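You operate a simulated robot arm through the tools that you are given. There is no shell and no other tool.

You run a simulated robot arm. Do the job below in one go: nothing can be reset, and whatever is moved stays where it is left.

Task
Plug the printer in, switch it on and make two copies.
Fine: the switch stays off till the plug is home; the letter already lies on the feeder; leave the printer plugged in.

The check looks at the end state, three seconds after you hand in, the way a careful person would. Anything else that was tipped, shoved, dropped, spilled or broken makes it a failure.

Robot
A 7-joint arm with a three-finger gripper, fixed in place. Base frame: the origin is at the foot of the arm, x ahead of it, y to its left, z up; the work surface is at about z = 0.8. Units: m, degrees, N and s.
Its first joint turns from -166.0 to 166.0 degrees. Payload 2.69 kg.
The TCP is the grasp point between the finger pads, 0.03 m short of the fingertips. In the tool frame z runs along the fingers and y along their closing line. Largest opening 0.128 m; the body of the gripper starts 0.117 m behind the TCP.
Orientation is that of the tool frame in the base frame, as a unit quaternion [w, x, y, z]. With the fingers straight down and closing along the base's y, the tool's x points along the base's -x, its y along +y and its z along -z.

Tools
- The arm moves only by the tool send_rows. Its argument "targets" is a list of rows, each a list of 7 numbers: the shift along the tool's x, y, z in m, then the turn, a rotation vector about the tool's x, y, z in rad, then the finger opening in m, from 0 to 0.128. In form: [[tx, ty, tz, rx, ry, rz, claw], ...]. A call has 1 to 20 rows; each row is the pose to reach, as a shift and turn from the pose commanded when the call began, along the tool's axes at that moment. Each row takes 0.2 s and may step no farther than 0.05 m and 8.6 degrees from the row before; otherwise, or with a gripper value out of range, the whole call is refused. Where a pose cannot be reached the arm comes as near as it can. A force on the tool above 40 N (or 10 N above the force at the start of the call, whichever is more), or a blocked arm, ends the call early, and 0.2 s more pass. Each finger halts on what it meets, pressing with about 43 N; the grip force reading is that of the motor and also rises with nothing between the fingers. The clock runs only during rows and for 0.2 s after the last one: add rows that repeat a pose to give the fingers time. It gives the time, the measured TCP pose, the force on the tool (base axes), the opening and the grip force at its end, in the units of the frame above (readings bear some noise), with the torque about the TCP (base axes, N m) and any sound that the robot's microphone picked up, and new pictures: "show" is both (left out), scene, wrist or none.
- Cameras (640 x 400 px; columns grow to the right, rows downward): "scene" is fixed at [0.0497, 0.5029, 1.5036]; the picture's right is [-0.44, -0.90, 0.00], its down [-0.47, 0.23, -0.85] and it looks along [0.76, -0.38, -0.52] (base axes); focal length 320 px, centre (320, 200). "wrist" rides on the gripper at [0.058, 0.054, -0.131] in the tool frame; the picture's right is [-0.68, 0.74, 0.00], its down [-0.62, -0.57, -0.55] and it looks along [-0.40, -0.37, 0.84] (tool axes); focal length 234 px, centre (320, 200). There is no depth. A picture from a camera that has moved, and an enlarged one, comes with that camera's place and axes in the base frame and with its lens.
- raise_lower(by): slides the trunk up (or, below 0, down) by that many m; the arm rides with it, the base frame stays. It gives what a move gives, with no picture.
- zoom(camera, box): a new picture of the part [left, top, right, bottom] of that camera's present view, enlarged. It takes no simulated time.
- sign_off(): hands the job in; it is judged then, once.

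Nothing tells you positions but the pictures and the camera data. Unless the task says otherwise, let go and move clear before handing in.

The tools are called after "Call:" as name(argument=value, ...) on one line, values as JSON. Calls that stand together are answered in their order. send_rows: Moves the arm, as the interface text tells. Its arguments: {"type":"object","properties":{"targets":{"type":"array","items":{"type":"array","items":{"type":"number"}}},"show":{"type":"string","enum":["both","scene","wrist","none"]}},"required":["targets"]} The other tools are called the same way: raise_lower (by) slides the trunk up or down; zoom (camera, box) takes an enlarged picture of a part of a camera's view; sign_off () hands the job in.

At the start:

```text
time: 0.0
tool_pos: [0.6335, 0.1809, 1.2617]
orientation: [0.0, 0.0, 1.0, 0.0]
force: [0.6, 0.1, 0.2]
ft_torque: [0.01, 0.01, 0.02]
finger_gap: 0.1281
grip_force: 0.0
trunk travel left (down, up): [-0.15, 0.2]
```

scene: 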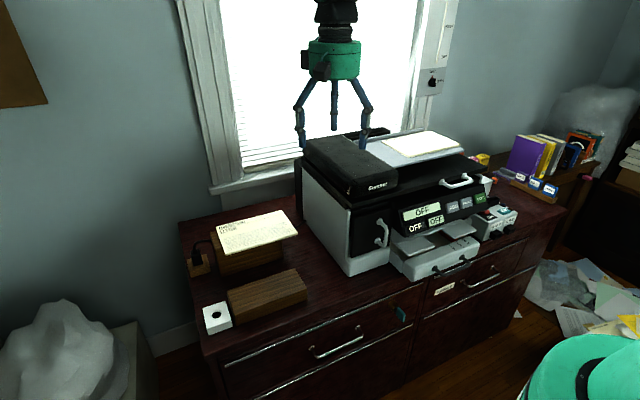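
wrist: 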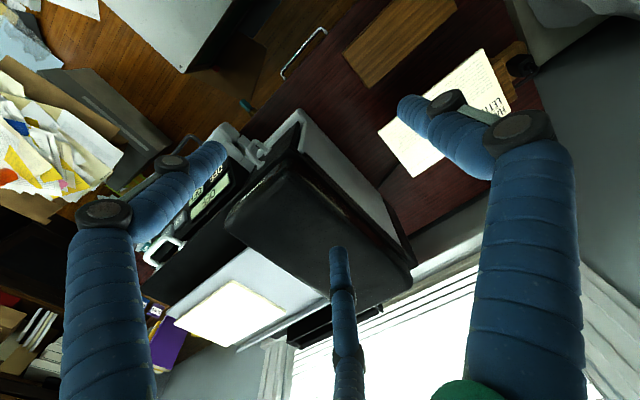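

I see a printer on a dark cabinet by a window, with wooden blocks, a card, a black plug-like item and a white socket-like block on its left. I'll look closer before moving anything.

Call:
zoom(camera="scene", box=[170, 190, 330, 340])

Call:
zoom(camera="scene", box=[370, 150, 530, 290])

Call:
zoom(camera="scene", box=[290, 110, 500, 280])

Call:
zoom(camera="scene", box=[400, 0, 480, 110])

Call:
zoom(camera="wrist", box=[340, 0, 560, 190])

```text
2.67 times, centred on (250, 265) of scene
camera zoom: at [0.0497, 0.5029, 1.5036], right [-0.44, -0.9, 0.0], down [-0.47, 0.23, -0.85], along [0.76, -0.38, -0.52], focal length 852 px, centre (507, 27)
```

zoom: 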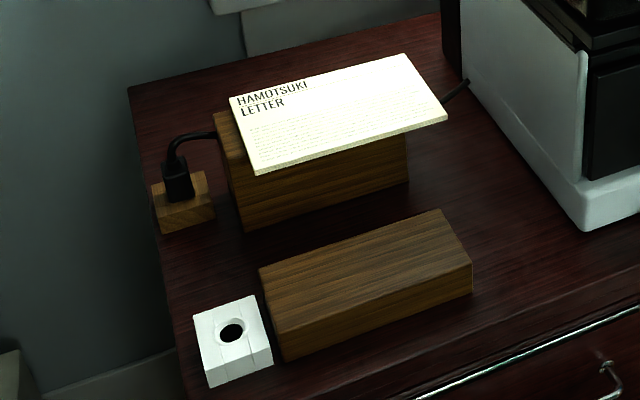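

```text
2.86 times, centred on (450, 220) of scene
camera zoom: at [0.0497, 0.5029, 1.5036], right [-0.44, -0.9, 0.0], down [-0.47, 0.23, -0.85], along [0.76, -0.38, -0.52], focal length 913 px, centre (-51, 143)
```

zoom: 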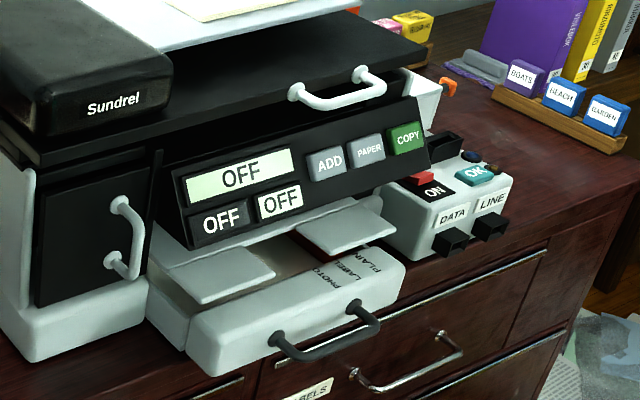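

```text
2.35 times, centred on (395, 195) of scene
camera zoom: at [0.0497, 0.5029, 1.5036], right [-0.44, -0.9, 0.0], down [-0.47, 0.23, -0.85], along [0.76, -0.38, -0.52], focal length 752 px, centre (144, 212)
```

zoom: 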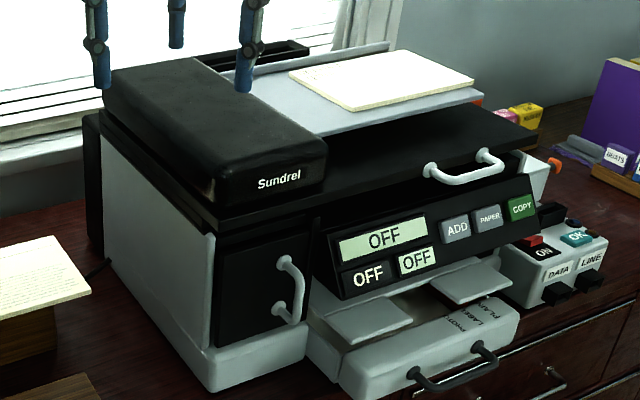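

```text
3.64 times, centred on (440, 55) of scene
camera zoom: at [0.0497, 0.5029, 1.5036], right [-0.44, -0.9, 0.0], down [-0.47, 0.23, -0.85], along [0.76, -0.38, -0.52], focal length 1162 px, centre (-116, 727)
```

zoom: 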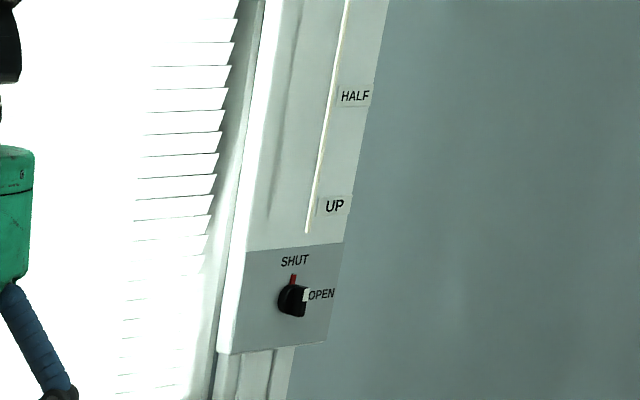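

```text
2.11 times, centred on (450, 95) of wrist
camera zoom: at [0.5759, 0.2346, 1.3922], right [0.68, 0.74, 0.0], down [0.62, -0.57, 0.55], along [0.4, -0.37, -0.84], focal length 493 px, centre (46, 421)
```

zoom: 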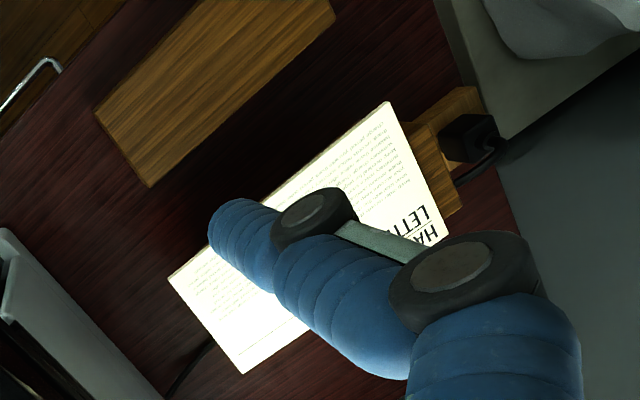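

I see a plug standing in a small wooden holder at the far left and a white one-hole socket block in front; the control panel and an extra box sit on the right. I'll zoom in further to read labels.

Call:
zoom(camera="scene", box=[465, 185, 529, 245])

Call:
zoom(camera="scene", box=[390, 185, 490, 247])

Call:
zoom(camera="scene", box=[180, 230, 240, 340])

Call:
zoom(camera="scene", box=[340, 120, 480, 190])

Call:
zoom(camera="wrist", box=[150, 200, 420, 360])

Call:
zoom(camera="wrist", box=[380, 40, 540, 180])

```text
6.67 times, centred on (497, 215) of scene
camera zoom: at [0.0497, 0.5029, 1.5036], right [-0.44, -0.9, 0.0], down [-0.47, 0.23, -0.85], along [0.76, -0.38, -0.52], focal length 2130 px, centre (-860, 100)
```

zoom: 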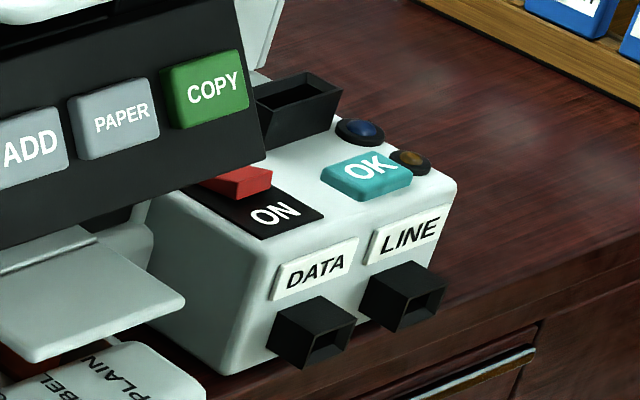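

```text
6.40 times, centred on (440, 216) of scene
camera zoom: at [0.0497, 0.5029, 1.5036], right [-0.44, -0.9, 0.0], down [-0.47, 0.23, -0.85], along [0.76, -0.38, -0.52], focal length 2045 px, centre (-448, 98)
```

zoom: 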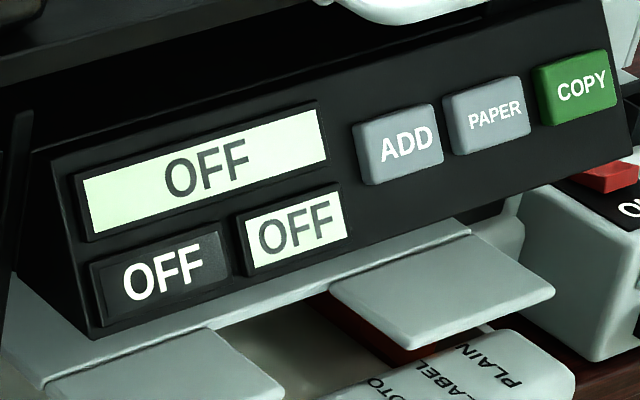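

```text
3.64 times, centred on (210, 285) of scene
camera zoom: at [0.0497, 0.5029, 1.5036], right [-0.44, -0.9, 0.0], down [-0.47, 0.23, -0.85], along [0.76, -0.38, -0.52], focal length 1162 px, centre (720, -109)
```

zoom: 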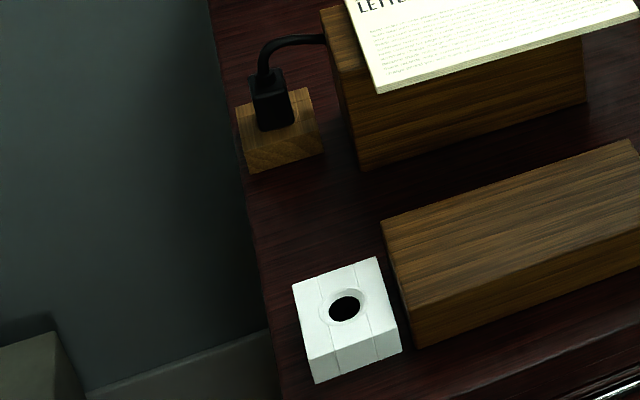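

```text
4.57 times, centred on (410, 155) of scene
camera zoom: at [0.0497, 0.5029, 1.5036], right [-0.44, -0.9, 0.0], down [-0.47, 0.23, -0.85], along [0.76, -0.38, -0.52], focal length 1461 px, centre (-91, 406)
```

zoom: 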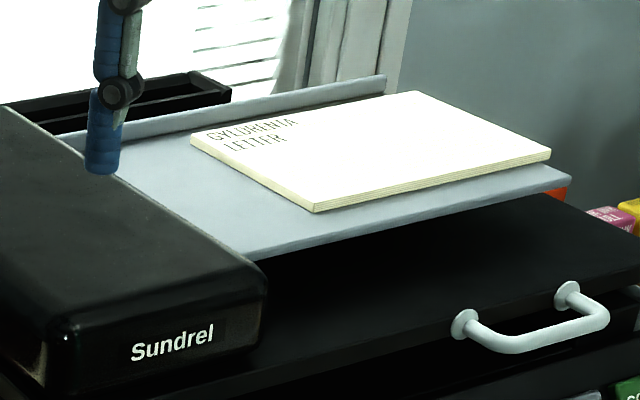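

```text
2.37 times, centred on (285, 280) of wrist
camera zoom: at [0.5759, 0.2346, 1.3922], right [0.68, 0.74, 0.0], down [0.62, -0.57, 0.55], along [0.4, -0.37, -0.84], focal length 555 px, centre (403, 10)
```

zoom: 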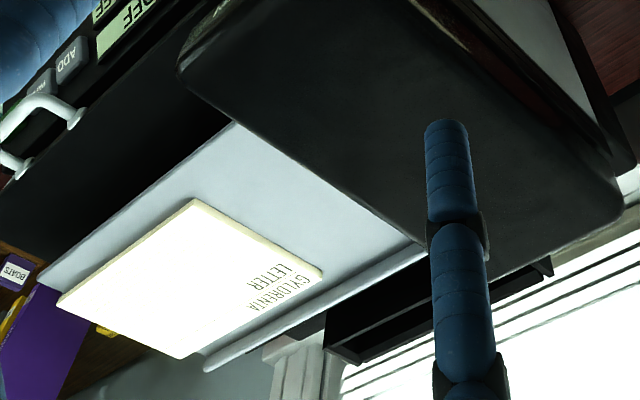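

```text
2.86 times, centred on (460, 110) of wrist
camera zoom: at [0.5759, 0.2346, 1.3922], right [0.68, 0.74, 0.0], down [0.62, -0.57, 0.55], along [0.4, -0.37, -0.84], focal length 669 px, centre (-80, 457)
```

zoom: 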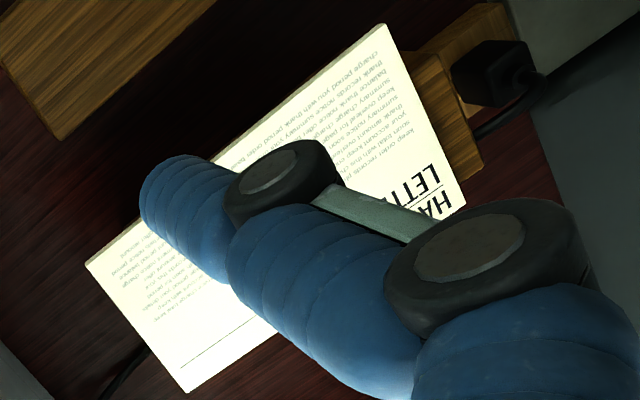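

The letter on the feeder reads "GYLDRENIA LETTER", so it can stay put. I'll move the hand left, well above the plug and socket, to look at them from the wrist camera.

Call:
send_rows(targets=[[0, 0.045, 0, 0, 0, 0, 0.128], [0, 0.09, 0, 0, 0, 0, 0.128], [0, 0.135, 0, 0, 0, 0, 0.128], [0, 0.18, 0, 0, 0, 0, 0.128], [0, 0.225, 0, 0, 0, 0, 0.128], [0, 0.27, 0, 0, 0, 0, 0.128], [0, 0.27, 0.04, 0, 0, 0, 0.128], [0, 0.27, 0.04, 0, 0, 0, 0.128]])

```text
time: 1.8
tool_pos: [0.6373, 0.4498, 1.2181]
orientation: [0.0, 0.001, 1.0, 0.0]
force: [0.7, 1.0, -1.0]
ft_torque: [-0.03, 0.03, -0.01]
finger_gap: 0.1281
grip_force: 0.1
trunk travel left (down, up): [-0.15, 0.2]
camera wrist: at [0.5788, 0.5027, 1.3488], right [0.68, 0.74, 0.0], down [0.62, -0.57, 0.55], along [0.4, -0.37, -0.84], focal length 234 px, centre (320, 200)
```

scene: 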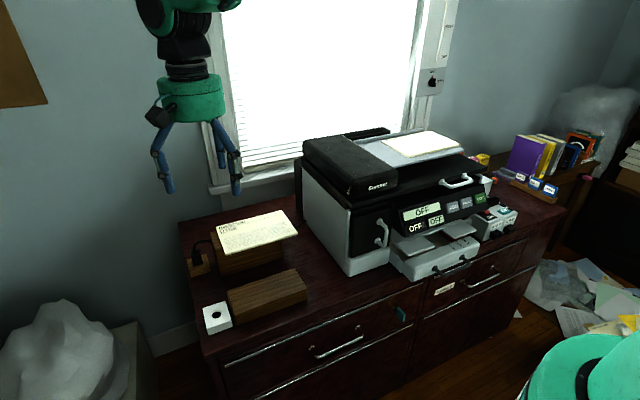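
wrist: 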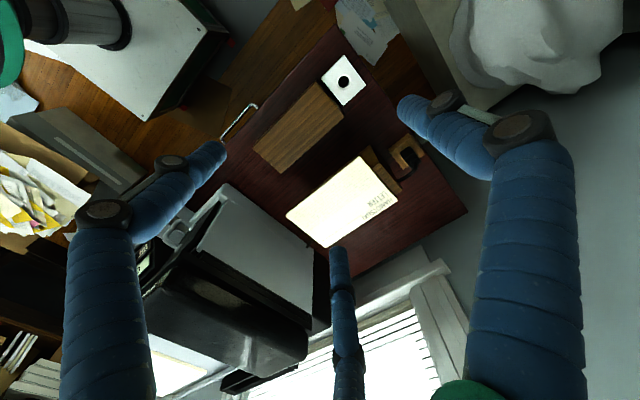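

Call:
zoom(camera="wrist", box=[240, 30, 440, 260])

Call:
zoom(camera="wrist", box=[350, 120, 450, 210])

Call:
zoom(camera="wrist", box=[300, 40, 380, 120])

```text
1.74 times, centred on (340, 145) of wrist
camera zoom: at [0.5788, 0.5027, 1.3488], right [0.68, 0.74, 0.0], down [0.62, -0.57, 0.55], along [0.4, -0.37, -0.84], focal length 407 px, centre (285, 296)
```

zoom: 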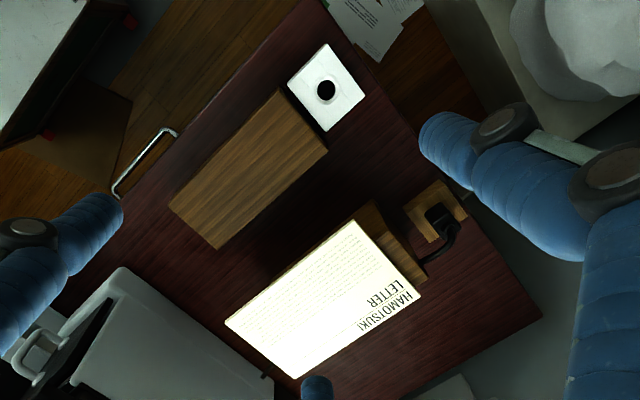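

```text
4.44 times, centred on (400, 165) of wrist
camera zoom: at [0.5788, 0.5027, 1.3488], right [0.68, 0.74, 0.0], down [0.62, -0.57, 0.55], along [0.4, -0.37, -0.84], focal length 1041 px, centre (-36, 356)
```

zoom: 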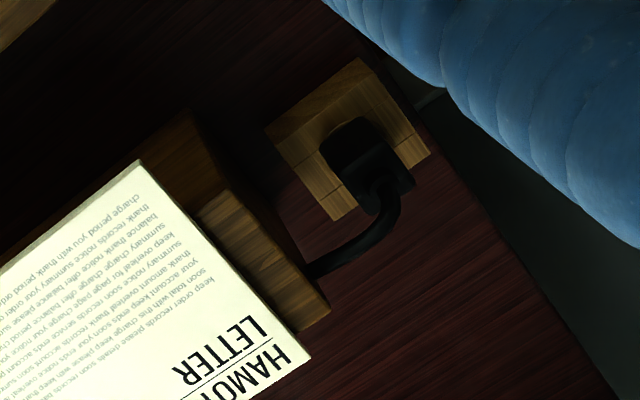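

```text
5.00 times, centred on (340, 80) of wrist
camera zoom: at [0.5788, 0.5027, 1.3488], right [0.68, 0.74, 0.0], down [0.62, -0.57, 0.55], along [0.4, -0.37, -0.84], focal length 1171 px, centre (220, 800)
```

zoom: 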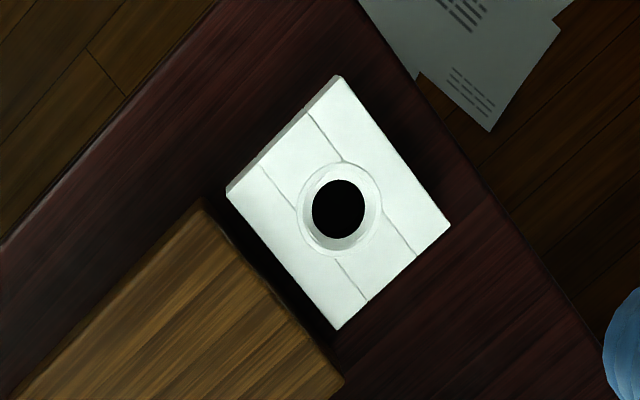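

The plug stands in the wooden holder at about (0.874, 0.513), with its top near z 0.87 and its cable leaving toward -y. The white socket hole is at about (0.651, 0.499), top near z 0.826. I'll close the fingers in free air to see how the hand really moves, then look at the panel.

Call:
send_rows(targets=[[0, 0, 0, 0, 0, 0, 0.09], [0, 0, 0, 0, 0, 0, 0.05], [0, 0, 0, 0, 0, 0, 0.03], [0, 0, 0, 0, 0, 0, 0.03]])

```text
time: 2.8
tool_pos: [0.6357, 0.4488, 1.2185]
orientation: [0.0, 0.001, 1.0, 0.0]
force: [-0.2, -0.4, -0.1]
ft_torque: [0.0, 0.01, 0.0]
finger_gap: 0.0299
grip_force: 0.1
trunk travel left (down, up): [-0.15, 0.2]
camera wrist: at [0.5783, 0.5026, 1.349], right [0.68, 0.74, 0.0], down [0.62, -0.57, 0.55], along [0.4, -0.37, -0.84], focal length 234 px, centre (320, 200)
```

scene: 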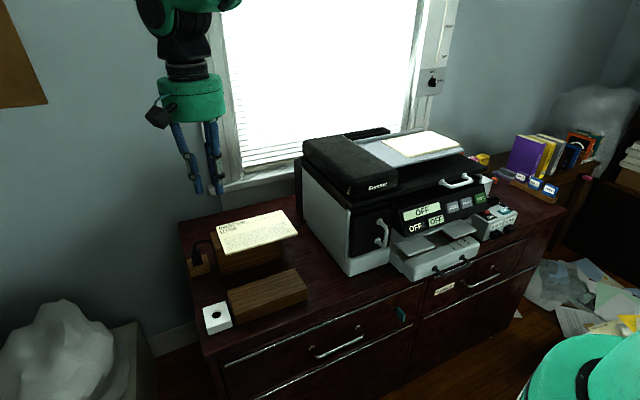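
wrist: 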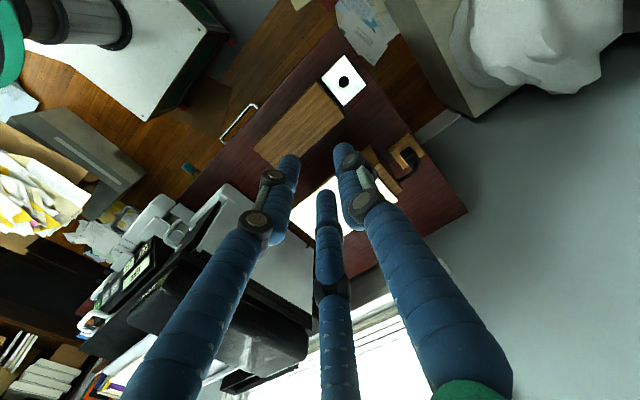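

The hand's three visible fingers close toward the centre. I'll now turn the hand 90° and move over the plug, staying high, to check reach and get a closer view.

Call:
send_rows(targets=[[-0.02, 0.006, 0, 0, 0, -0.1428, 0.06], [-0.04, 0.012, 0, 0, 0, -0.2856, 0.08], [-0.06, 0.018, 0, 0, 0, -0.4284, 0.1], [-0.08, 0.024, 0, 0, 0, -0.5712, 0.1], [-0.1, 0.03, 0, 0, 0, -0.714, 0.1], [-0.12, 0.036, 0, 0, 0, -0.8568, 0.1], [-0.14, 0.042, 0, 0, 0, -0.9996, 0.1], [-0.16, 0.048, 0, 0, 0, -1.1424, 0.1], [-0.18, 0.054, 0, 0, 0, -1.2852, 0.1], [-0.2, 0.06, 0, 0, 0, -1.428, 0.1], [-0.22, 0.062, 0, 0, 0, -1.5708, 0.1], [-0.24, 0.062, 0, 0, 0, -1.5708, 0.1], [-0.24, 0.062, 0, 0, 0, -1.5708, 0.1]])

```text
time: 5.6
tool_pos: [0.8751, 0.5127, 1.2221]
orientation: [0.0, -0.707, 0.707, 0.0]
force: [1.0, 0.2, -0.8]
ft_torque: [0.0, 0.02, 0.02]
finger_gap: 0.1
grip_force: 0.1
trunk travel left (down, up): [-0.15, 0.2]
camera wrist: at [0.8215, 0.4532, 1.3522], right [-0.74, 0.68, 0.0], down [0.57, 0.62, 0.55], along [0.37, 0.4, -0.84], focal length 234 px, centre (320, 200)
```

scene: 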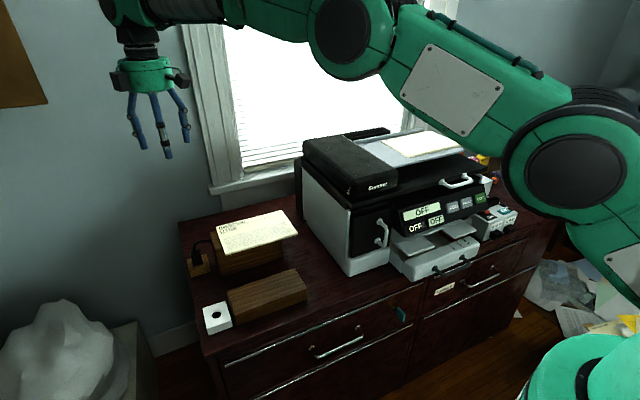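
wrist: 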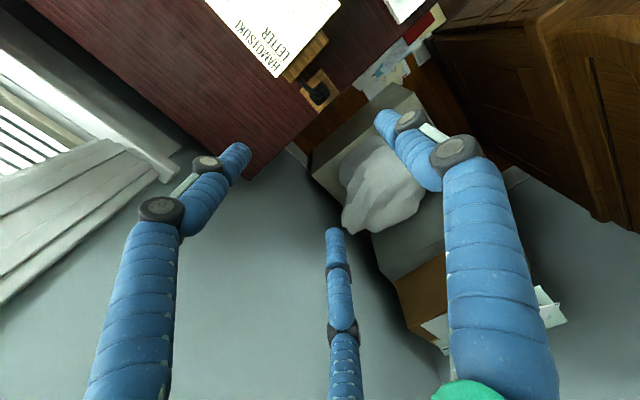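

Call:
zoom(camera="wrist", box=[270, 50, 370, 120])

```text
5.71 times, centred on (320, 85) of wrist
camera zoom: at [0.8215, 0.4532, 1.3522], right [-0.74, 0.68, 0.0], down [0.57, 0.62, 0.55], along [0.37, 0.4, -0.84], focal length 1338 px, centre (320, 857)
```

zoom: 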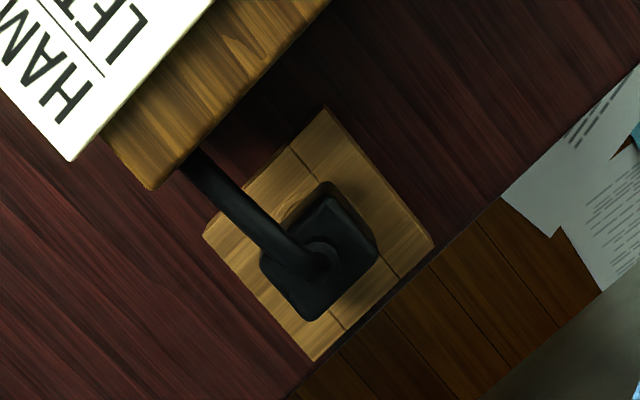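

Call:
zoom(camera="scene", box=[180, 230, 230, 285])

Call:
zoom(camera="wrist", box=[290, 60, 345, 110])

Call:
zoom(camera="scene", box=[195, 290, 240, 340])

```text
7.27 times, centred on (205, 258) of scene
camera zoom: at [0.0497, 0.5029, 1.5036], right [-0.44, -0.9, 0.0], down [-0.47, 0.23, -0.85], along [0.76, -0.38, -0.52], focal length 2324 px, centre (1156, -218)
```

zoom: 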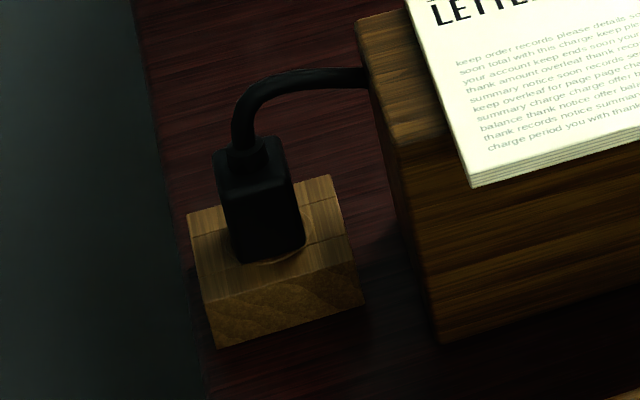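

```text
8.00 times, centred on (318, 85) of wrist
camera zoom: at [0.8215, 0.4532, 1.3522], right [-0.74, 0.68, 0.0], down [0.57, 0.62, 0.55], along [0.37, 0.4, -0.84], focal length 1873 px, centre (340, 1120)
```

zoom: 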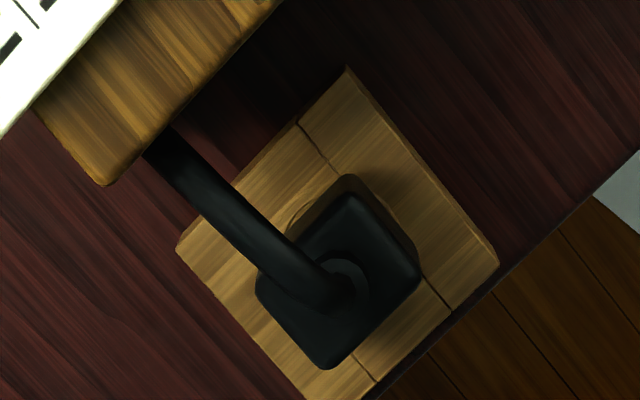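

```text
8.00 times, centred on (218, 315) of scene
camera zoom: at [0.0497, 0.5029, 1.5036], right [-0.44, -0.9, 0.0], down [-0.47, 0.23, -0.85], along [0.76, -0.38, -0.52], focal length 2556 px, centre (1140, -720)
```

zoom: 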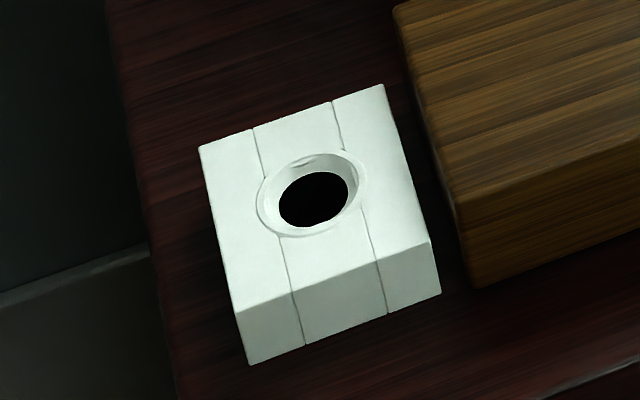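

The plug body is a square about 30 mm wide, axis-aligned, standing from about z 0.83 to 0.867, with its cord going up and off toward -y. I'll descend part way with a moderate opening and look again.

Call:
send_rows(targets=[[0.002, 0, 0.045, 0, 0, 0, 0.07], [0.003, 0, 0.09, 0, 0, 0, 0.07], [0.003, 0, 0.135, 0, 0, 0, 0.07], [0.003, 0, 0.18, 0, 0, 0, 0.07], [0.003, 0, 0.22, 0, 0, 0, 0.07], [0.003, 0, 0.22, 0, 0, 0, 0.07]])

```text
time: 7.0
tool_pos: [0.877, 0.5099, 1.0023]
orientation: [0.0, -0.707, 0.707, 0.0]
force: [-0.9, -0.2, -1.0]
ft_torque: [0.0, 0.04, -0.01]
finger_gap: 0.0702
grip_force: 0.0
trunk travel left (down, up): [-0.15, 0.2]
camera wrist: at [0.8235, 0.4513, 1.1322], right [-0.74, 0.68, 0.0], down [0.57, 0.62, 0.55], along [0.37, 0.4, -0.84], focal length 234 px, centre (320, 200)
```

scene: 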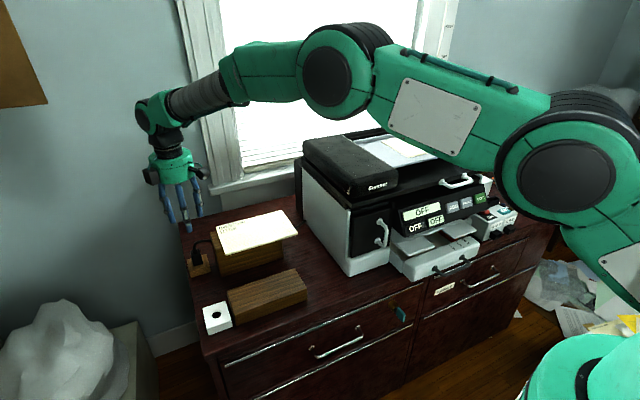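
wrist: 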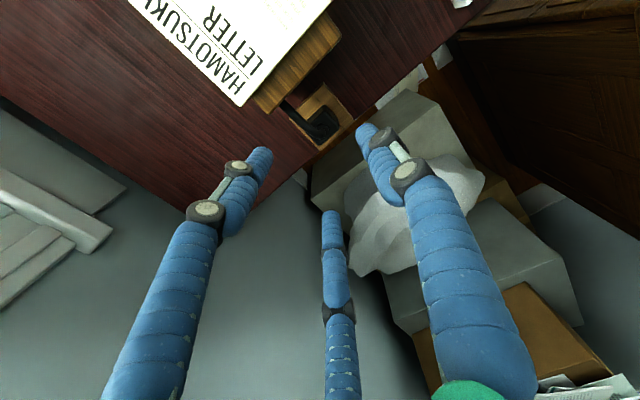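

Call:
zoom(camera="wrist", box=[260, 70, 380, 160])

```text
4.44 times, centred on (320, 115) of wrist
camera zoom: at [0.8235, 0.4513, 1.1322], right [-0.74, 0.68, 0.0], down [0.57, 0.62, 0.55], along [0.37, 0.4, -0.84], focal length 1041 px, centre (320, 578)
```

zoom: 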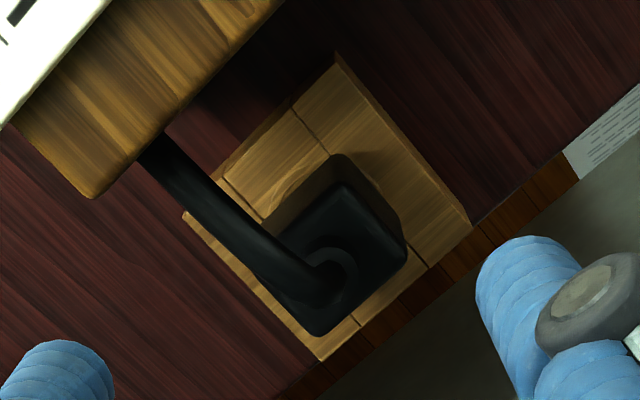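

The plug centre is at about (0.873, 0.509). I'll go down to grasp height with the fingers on its ±x sides, clear of the cord and the stand.

Call:
send_rows(targets=[[0, 0.004, 0.04, 0, 0, 0, 0.07], [0, 0.004, 0.08, 0, 0, 0, 0.07], [0, 0.004, 0.11, 0, 0, 0, 0.07], [0, 0.004, 0.128, 0, 0, 0, 0.07], [0, 0.004, 0.139, 0, 0, 0, 0.07], [0, 0.004, 0.139, 0, 0, 0, 0.07]])

```text
time: 8.4
tool_pos: [0.8698, 0.511, 0.863]
orientation: [0.0, 0.707, -0.707, 0.001]
force: [-1.0, 0.6, 0.0]
ft_torque: [-0.05, 0.01, 0.01]
finger_gap: 0.0694
grip_force: 0.1
trunk travel left (down, up): [-0.15, 0.2]
camera wrist: at [0.817, 0.4505, 0.9929], right [-0.74, 0.68, 0.0], down [0.57, 0.62, 0.55], along [0.37, 0.4, -0.84], focal length 234 px, centre (320, 200)
```

scene: 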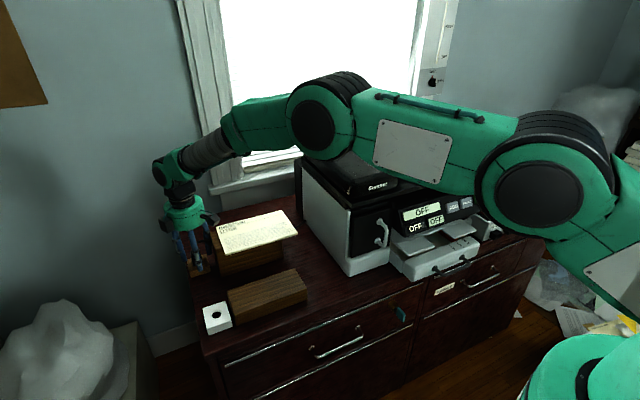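
wrist: 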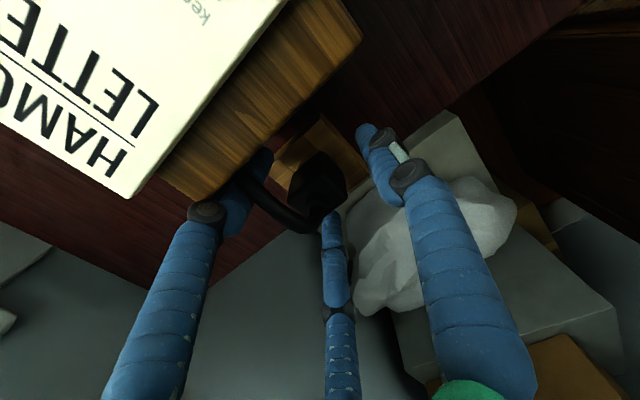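

I'm centred over the plug. Closing on it now.

Call:
send_rows(targets=[[0, 0, 0, 0, 0, 0, 0.045], [0, 0, 0, 0, 0, 0, 0.03], [0, 0, 0, 0, 0, 0, 0.01], [0, 0, 0, 0, 0, 0, 0.01], [0, 0, 0, 0, 0, 0, 0.01]])

```text
time: 9.6
tool_pos: [0.872, 0.5097, 0.8633]
orientation: [-0.001, -0.707, 0.707, -0.001]
force: [6.7, 7.4, 0.9]
ft_torque: [0.24, -0.24, 0.02]
finger_gap: 0.0331
grip_force: 17.2
trunk travel left (down, up): [-0.15, 0.2]
camera wrist: at [0.8175, 0.4509, 0.9935], right [-0.74, 0.68, 0.0], down [0.57, 0.62, 0.55], along [0.37, 0.4, -0.84], focal length 234 px, centre (320, 200)
```

scene: 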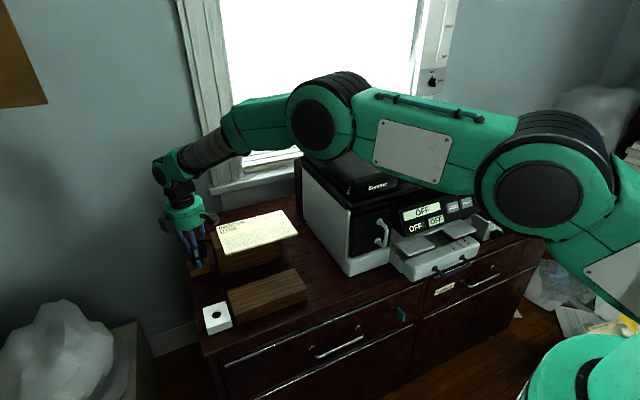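
wrist: 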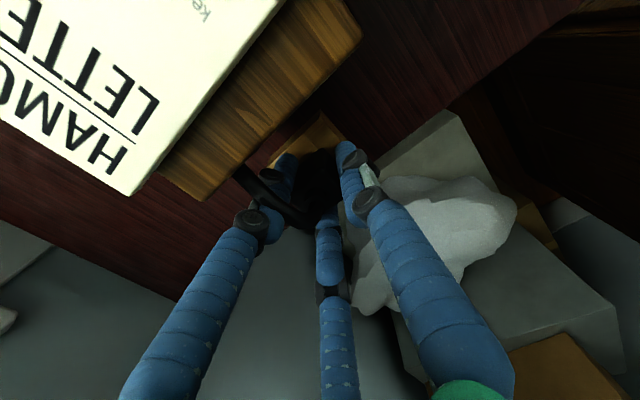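

Call:
send_rows(targets=[[0, 0, 0, 0, 0, 0, 0.0], [0, 0, 0, 0, 0, 0, 0.0], [0, 0, 0, 0, 0, 0, 0.0]], show="wrist")

Call:
zoom(camera="wrist", box=[230, 100, 400, 250])

Call:
zoom(camera="scene", box=[150, 180, 250, 290])

```text
time: 10.4
tool_pos: [0.8712, 0.5092, 0.8622]
orientation: [0.0, -0.707, 0.707, 0.0]
force: [8.6, 7.1, 0.4]
ft_torque: [0.3, -0.27, 0.04]
finger_gap: 0.0324
grip_force: 42.8
trunk travel left (down, up): [-0.15, 0.2]
camera wrist: at [0.8174, 0.4508, 0.9933], right [-0.74, 0.68, 0.0], down [0.57, 0.62, 0.55], along [0.37, 0.4, -0.84], focal length 234 px, centre (320, 200)
```

wrist: 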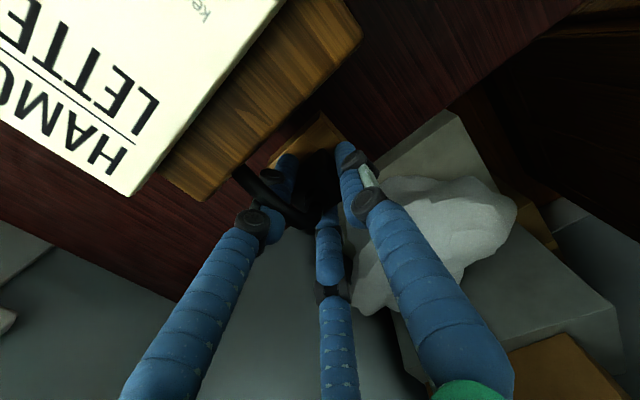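

```text
2.67 times, centred on (315, 175) of wrist
camera zoom: at [0.8174, 0.4508, 0.9933], right [-0.74, 0.68, 0.0], down [0.57, 0.62, 0.55], along [0.37, 0.4, -0.84], focal length 624 px, centre (333, 267)
```

zoom: 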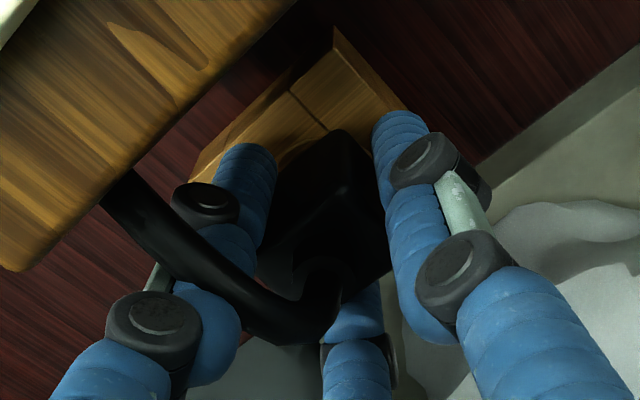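

```text
3.64 times, centred on (200, 235) of scene
camera zoom: at [0.0497, 0.5029, 1.5036], right [-0.44, -0.9, 0.0], down [-0.47, 0.23, -0.85], along [0.76, -0.38, -0.52], focal length 1162 px, centre (756, 73)
```

zoom: 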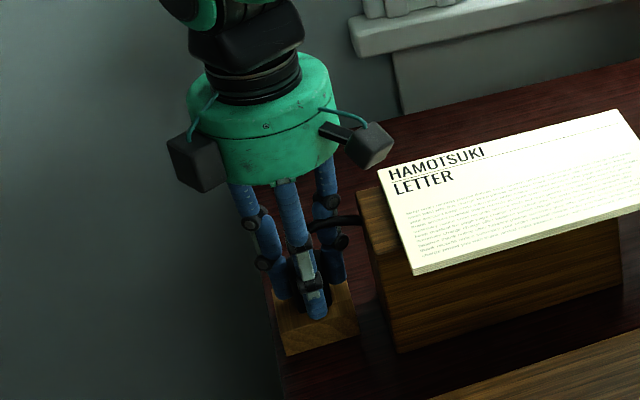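

The plug is firmly gripped (43 N). I'll lift it straight up slowly and watch the cord.

Call:
send_rows(targets=[[0, 0, -0.005, 0, 0, 0, 0.0], [0, 0, -0.015, 0, 0, 0, 0.0], [0, 0, -0.025, 0, 0, 0, 0.0], [0, 0, -0.035, 0, 0, 0, 0.0], [0, 0, -0.045, 0, 0, 0, 0.0], [0, 0, -0.055, 0, 0, 0, 0.0], [0, 0, -0.065, 0, 0, 0, 0.0]])

Call:
zoom(camera="scene", box=[150, 180, 250, 290])

Call:
zoom(camera="wrist", box=[230, 100, 400, 250])

```text
time: 12.0
tool_pos: [0.8689, 0.509, 0.9284]
orientation: [0.0, -0.707, 0.708, 0.0]
force: [-0.1, 0.2, -0.3]
ft_torque: [0.03, 0.01, 0.02]
finger_gap: 0.0324
grip_force: 43.3
trunk travel left (down, up): [-0.15, 0.2]
camera wrist: at [0.8165, 0.4505, 1.0588], right [-0.74, 0.68, 0.0], down [0.57, 0.62, 0.55], along [0.37, 0.4, -0.84], focal length 234 px, centre (320, 200)
```

scene: 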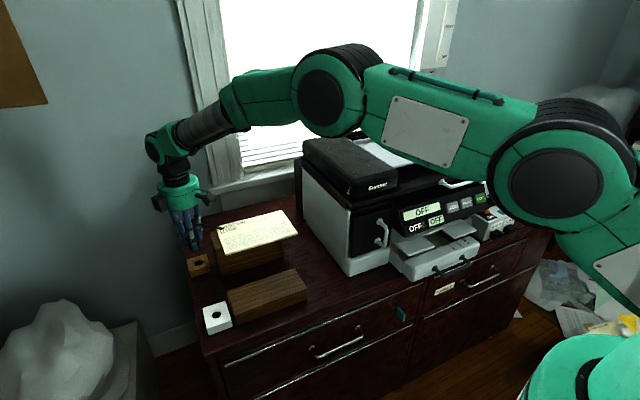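
wrist: 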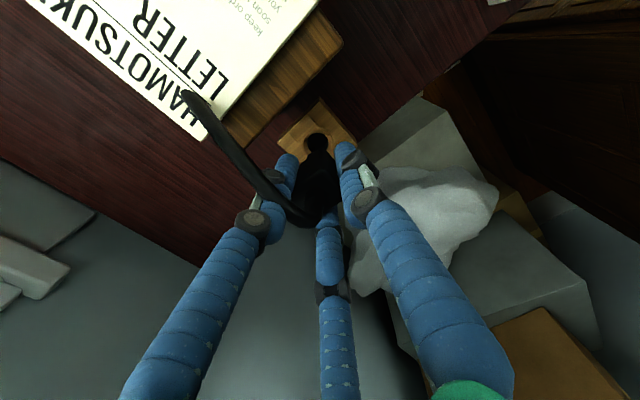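

```text
3.64 times, centred on (200, 235) of scene
camera zoom: at [0.0497, 0.5029, 1.5036], right [-0.44, -0.9, 0.0], down [-0.47, 0.23, -0.85], along [0.76, -0.38, -0.52], focal length 1162 px, centre (756, 73)
```

zoom: 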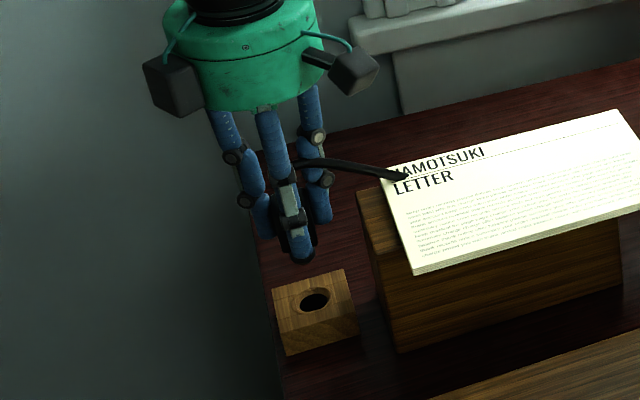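

```text
2.67 times, centred on (315, 175) of wrist
camera zoom: at [0.8165, 0.4505, 1.0588], right [-0.74, 0.68, 0.0], down [0.57, 0.62, 0.55], along [0.37, 0.4, -0.84], focal length 624 px, centre (333, 267)
```

zoom: 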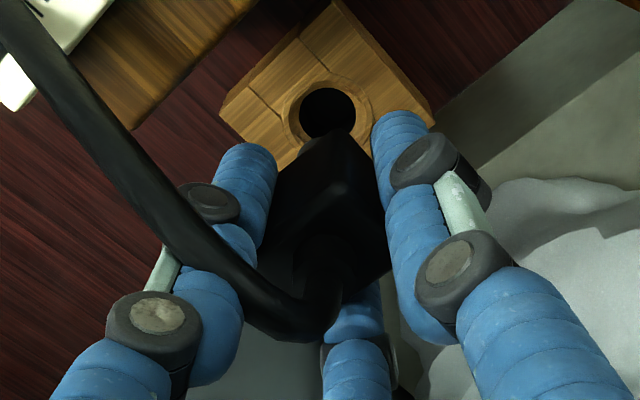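

The plug came free cleanly and the letter hasn't moved. I'll carry it toward -x to above the white socket, keeping this height.

Call:
send_rows(targets=[[0, 0.03, 0, 0, 0, 0, 0.0], [0.002, 0.07, 0, 0, 0, 0, 0.0], [0.004, 0.11, 0, 0, 0, 0, 0.0], [0.006, 0.15, 0, 0, 0, 0, 0.0], [0.008, 0.19, 0, 0, 0, 0, 0.0], [0.01, 0.219, 0, 0, 0, 0, 0.0], [0.01, 0.219, 0, 0, 0, 0, 0.0]])

Call:
zoom(camera="scene", box=[160, 180, 290, 340])

Call:
zoom(camera="wrist", box=[230, 100, 400, 250])

```text
time: 13.6
tool_pos: [0.6488, 0.5018, 0.929]
orientation: [0.0, 0.707, -0.707, -0.001]
force: [0.9, -0.1, 0.2]
ft_torque: [-0.02, -0.04, -0.01]
finger_gap: 0.0324
grip_force: 43.2
trunk travel left (down, up): [-0.15, 0.2]
camera wrist: at [0.5966, 0.4427, 1.059], right [-0.74, 0.68, 0.0], down [0.57, 0.62, 0.55], along [0.37, 0.4, -0.84], focal length 234 px, centre (320, 200)
```

scene: 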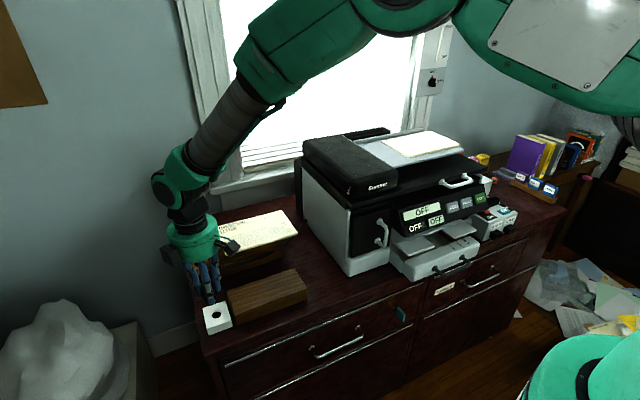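
wrist: 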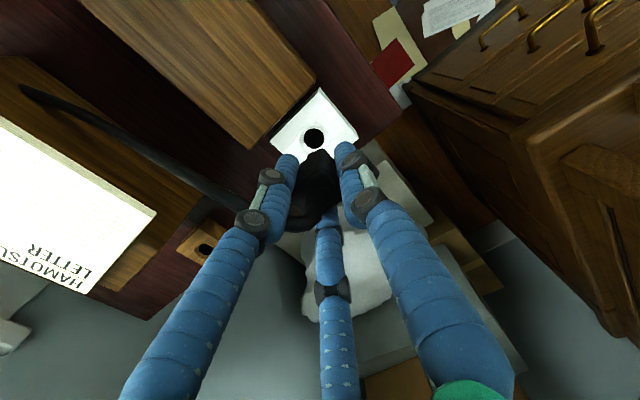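

```text
2.50 times, centred on (225, 260) of scene
camera zoom: at [0.0497, 0.5029, 1.5036], right [-0.44, -0.9, 0.0], down [-0.47, 0.23, -0.85], along [0.76, -0.38, -0.52], focal length 799 px, centre (558, 50)
```

zoom: 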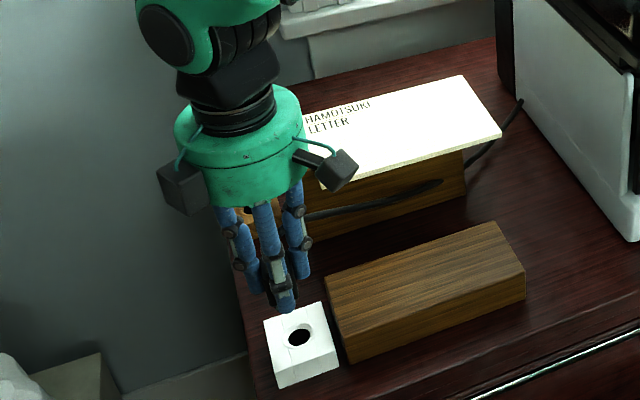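

```text
2.67 times, centred on (315, 175) of wrist
camera zoom: at [0.5966, 0.4427, 1.059], right [-0.74, 0.68, 0.0], down [0.57, 0.62, 0.55], along [0.37, 0.4, -0.84], focal length 624 px, centre (333, 267)
```

zoom: 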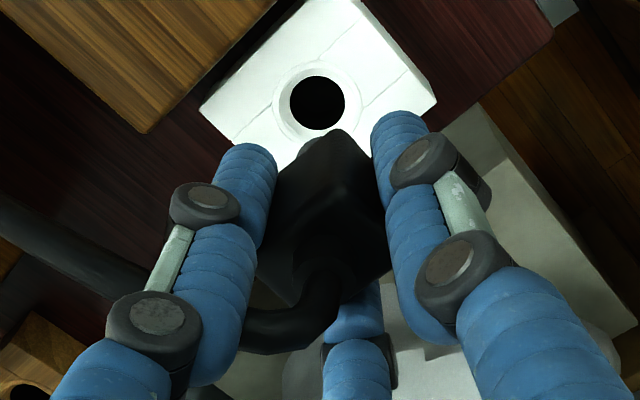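

The socket hole sits about 5 mm toward -y from directly under the plug, judging by how the holder's hole looked after the lift. I'll correct that and lower until the pin is just above the hole.

Call:
send_rows(targets=[[0.005, -0.001, 0, 0, 0, 0, 0.0], [0.005, -0.001, 0.015, 0, 0, 0, 0.0], [0.005, -0.001, 0.03, 0, 0, 0, 0.0], [0.005, -0.001, 0.03, 0, 0, 0, 0.0]])

Call:
zoom(camera="scene", box=[180, 250, 260, 340])

Call:
zoom(camera="wrist", box=[270, 100, 370, 190])

```text
time: 14.6
tool_pos: [0.6527, 0.4967, 0.897]
orientation: [0.0, 0.707, -0.707, -0.001]
force: [-0.3, 0.5, -0.8]
ft_torque: [-0.01, 0.04, -0.03]
finger_gap: 0.0324
grip_force: 43.5
trunk travel left (down, up): [-0.15, 0.2]
camera wrist: at [0.5989, 0.4376, 1.0279], right [-0.74, 0.68, 0.0], down [0.57, 0.62, 0.55], along [0.37, 0.4, -0.84], focal length 234 px, centre (320, 200)
```

scene: 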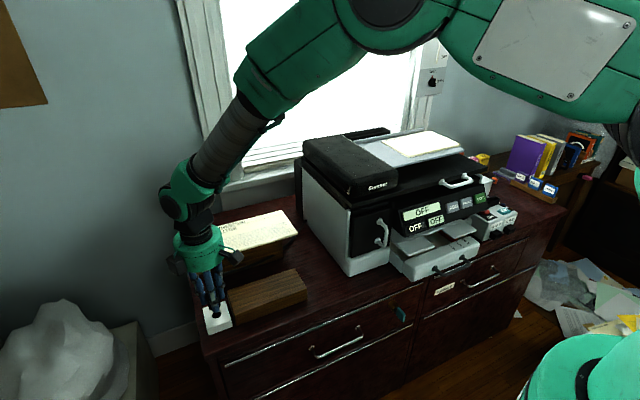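
wrist: 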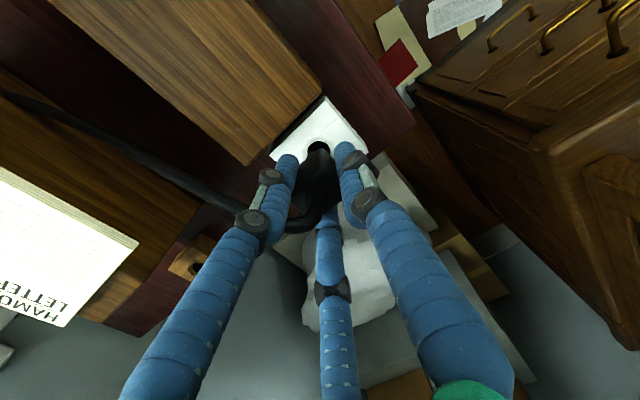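

```text
4.44 times, centred on (220, 295) of scene
camera zoom: at [0.0497, 0.5029, 1.5036], right [-0.44, -0.9, 0.0], down [-0.47, 0.23, -0.85], along [0.76, -0.38, -0.52], focal length 1420 px, centre (764, -222)
```

zoom: 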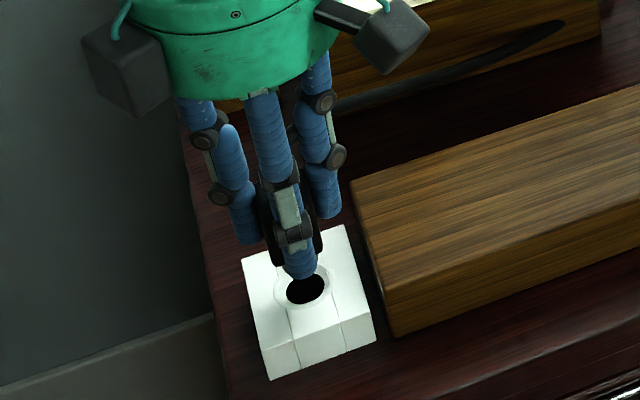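

```text
4.44 times, centred on (320, 145) of wrist
camera zoom: at [0.5989, 0.4376, 1.0279], right [-0.74, 0.68, 0.0], down [0.57, 0.62, 0.55], along [0.37, 0.4, -0.84], focal length 1041 px, centre (320, 444)
```

zoom: 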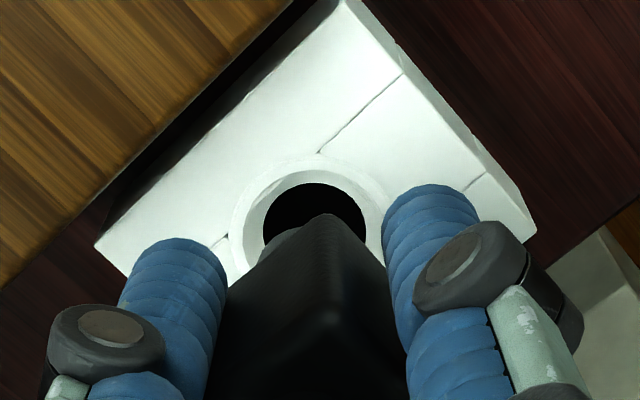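

The plug is lined up with the chamfered hole to within about a millimetre. Lowering slowly.

Call:
send_rows(targets=[[0, 0, 0.006, 0, 0, 0, 0.0], [0, 0, 0.012, 0, 0, 0, 0.0], [0, 0, 0.018, 0, 0, 0, 0.0], [0, 0, 0.024, 0, 0, 0, 0.0], [0, 0, 0.028, 0, 0, 0, 0.0]])

Call:
zoom(camera="scene", box=[180, 250, 260, 340])

Call:
zoom(camera="wrist", box=[270, 100, 370, 190])

```text
time: 15.8
tool_pos: [0.6517, 0.4961, 0.8695]
orientation: [0.0, -0.707, 0.707, 0.0]
force: [-2.8, 8.3, -2.3]
ft_torque: [0.42, 0.17, 0.02]
finger_gap: 0.0322
grip_force: 43.2
trunk travel left (down, up): [-0.15, 0.2]
camera wrist: at [0.5982, 0.4374, 1.0002], right [-0.74, 0.68, 0.0], down [0.57, 0.62, 0.55], along [0.37, 0.4, -0.84], focal length 234 px, centre (320, 200)
```

scene: 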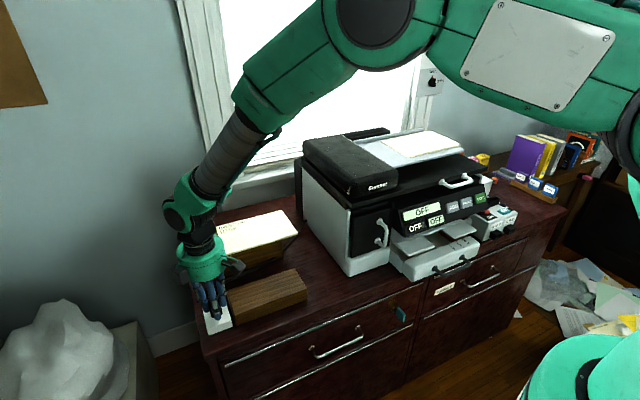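
wrist: 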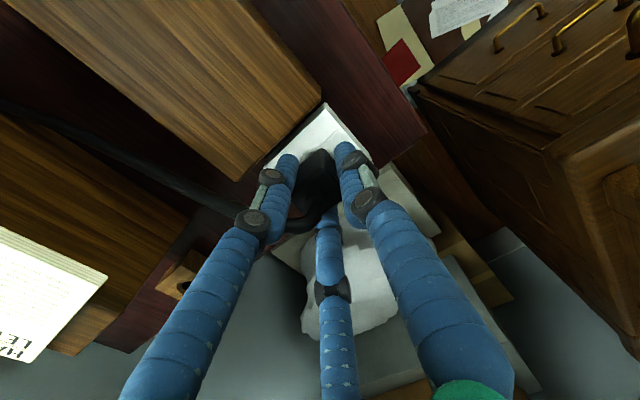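

```text
4.44 times, centred on (220, 295) of scene
camera zoom: at [0.0497, 0.5029, 1.5036], right [-0.44, -0.9, 0.0], down [-0.47, 0.23, -0.85], along [0.76, -0.38, -0.52], focal length 1420 px, centre (764, -222)
```

zoom: 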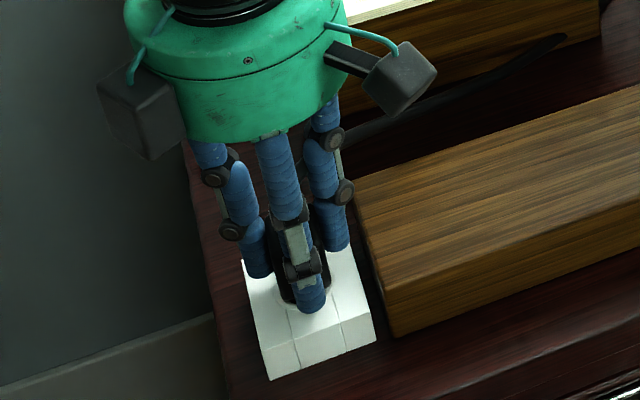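

```text
4.44 times, centred on (320, 145) of wrist
camera zoom: at [0.5982, 0.4374, 1.0002], right [-0.74, 0.68, 0.0], down [0.57, 0.62, 0.55], along [0.37, 0.4, -0.84], focal length 1041 px, centre (320, 444)
```

zoom: 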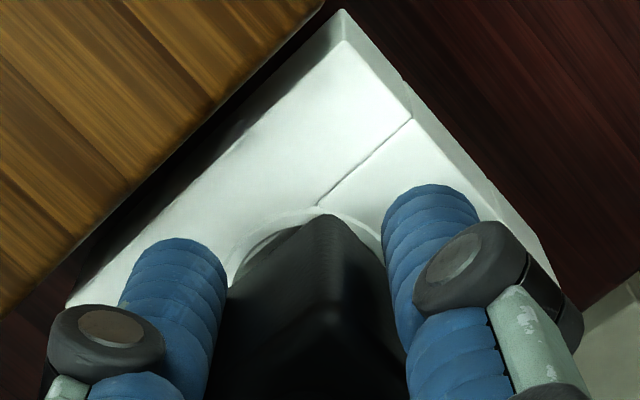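

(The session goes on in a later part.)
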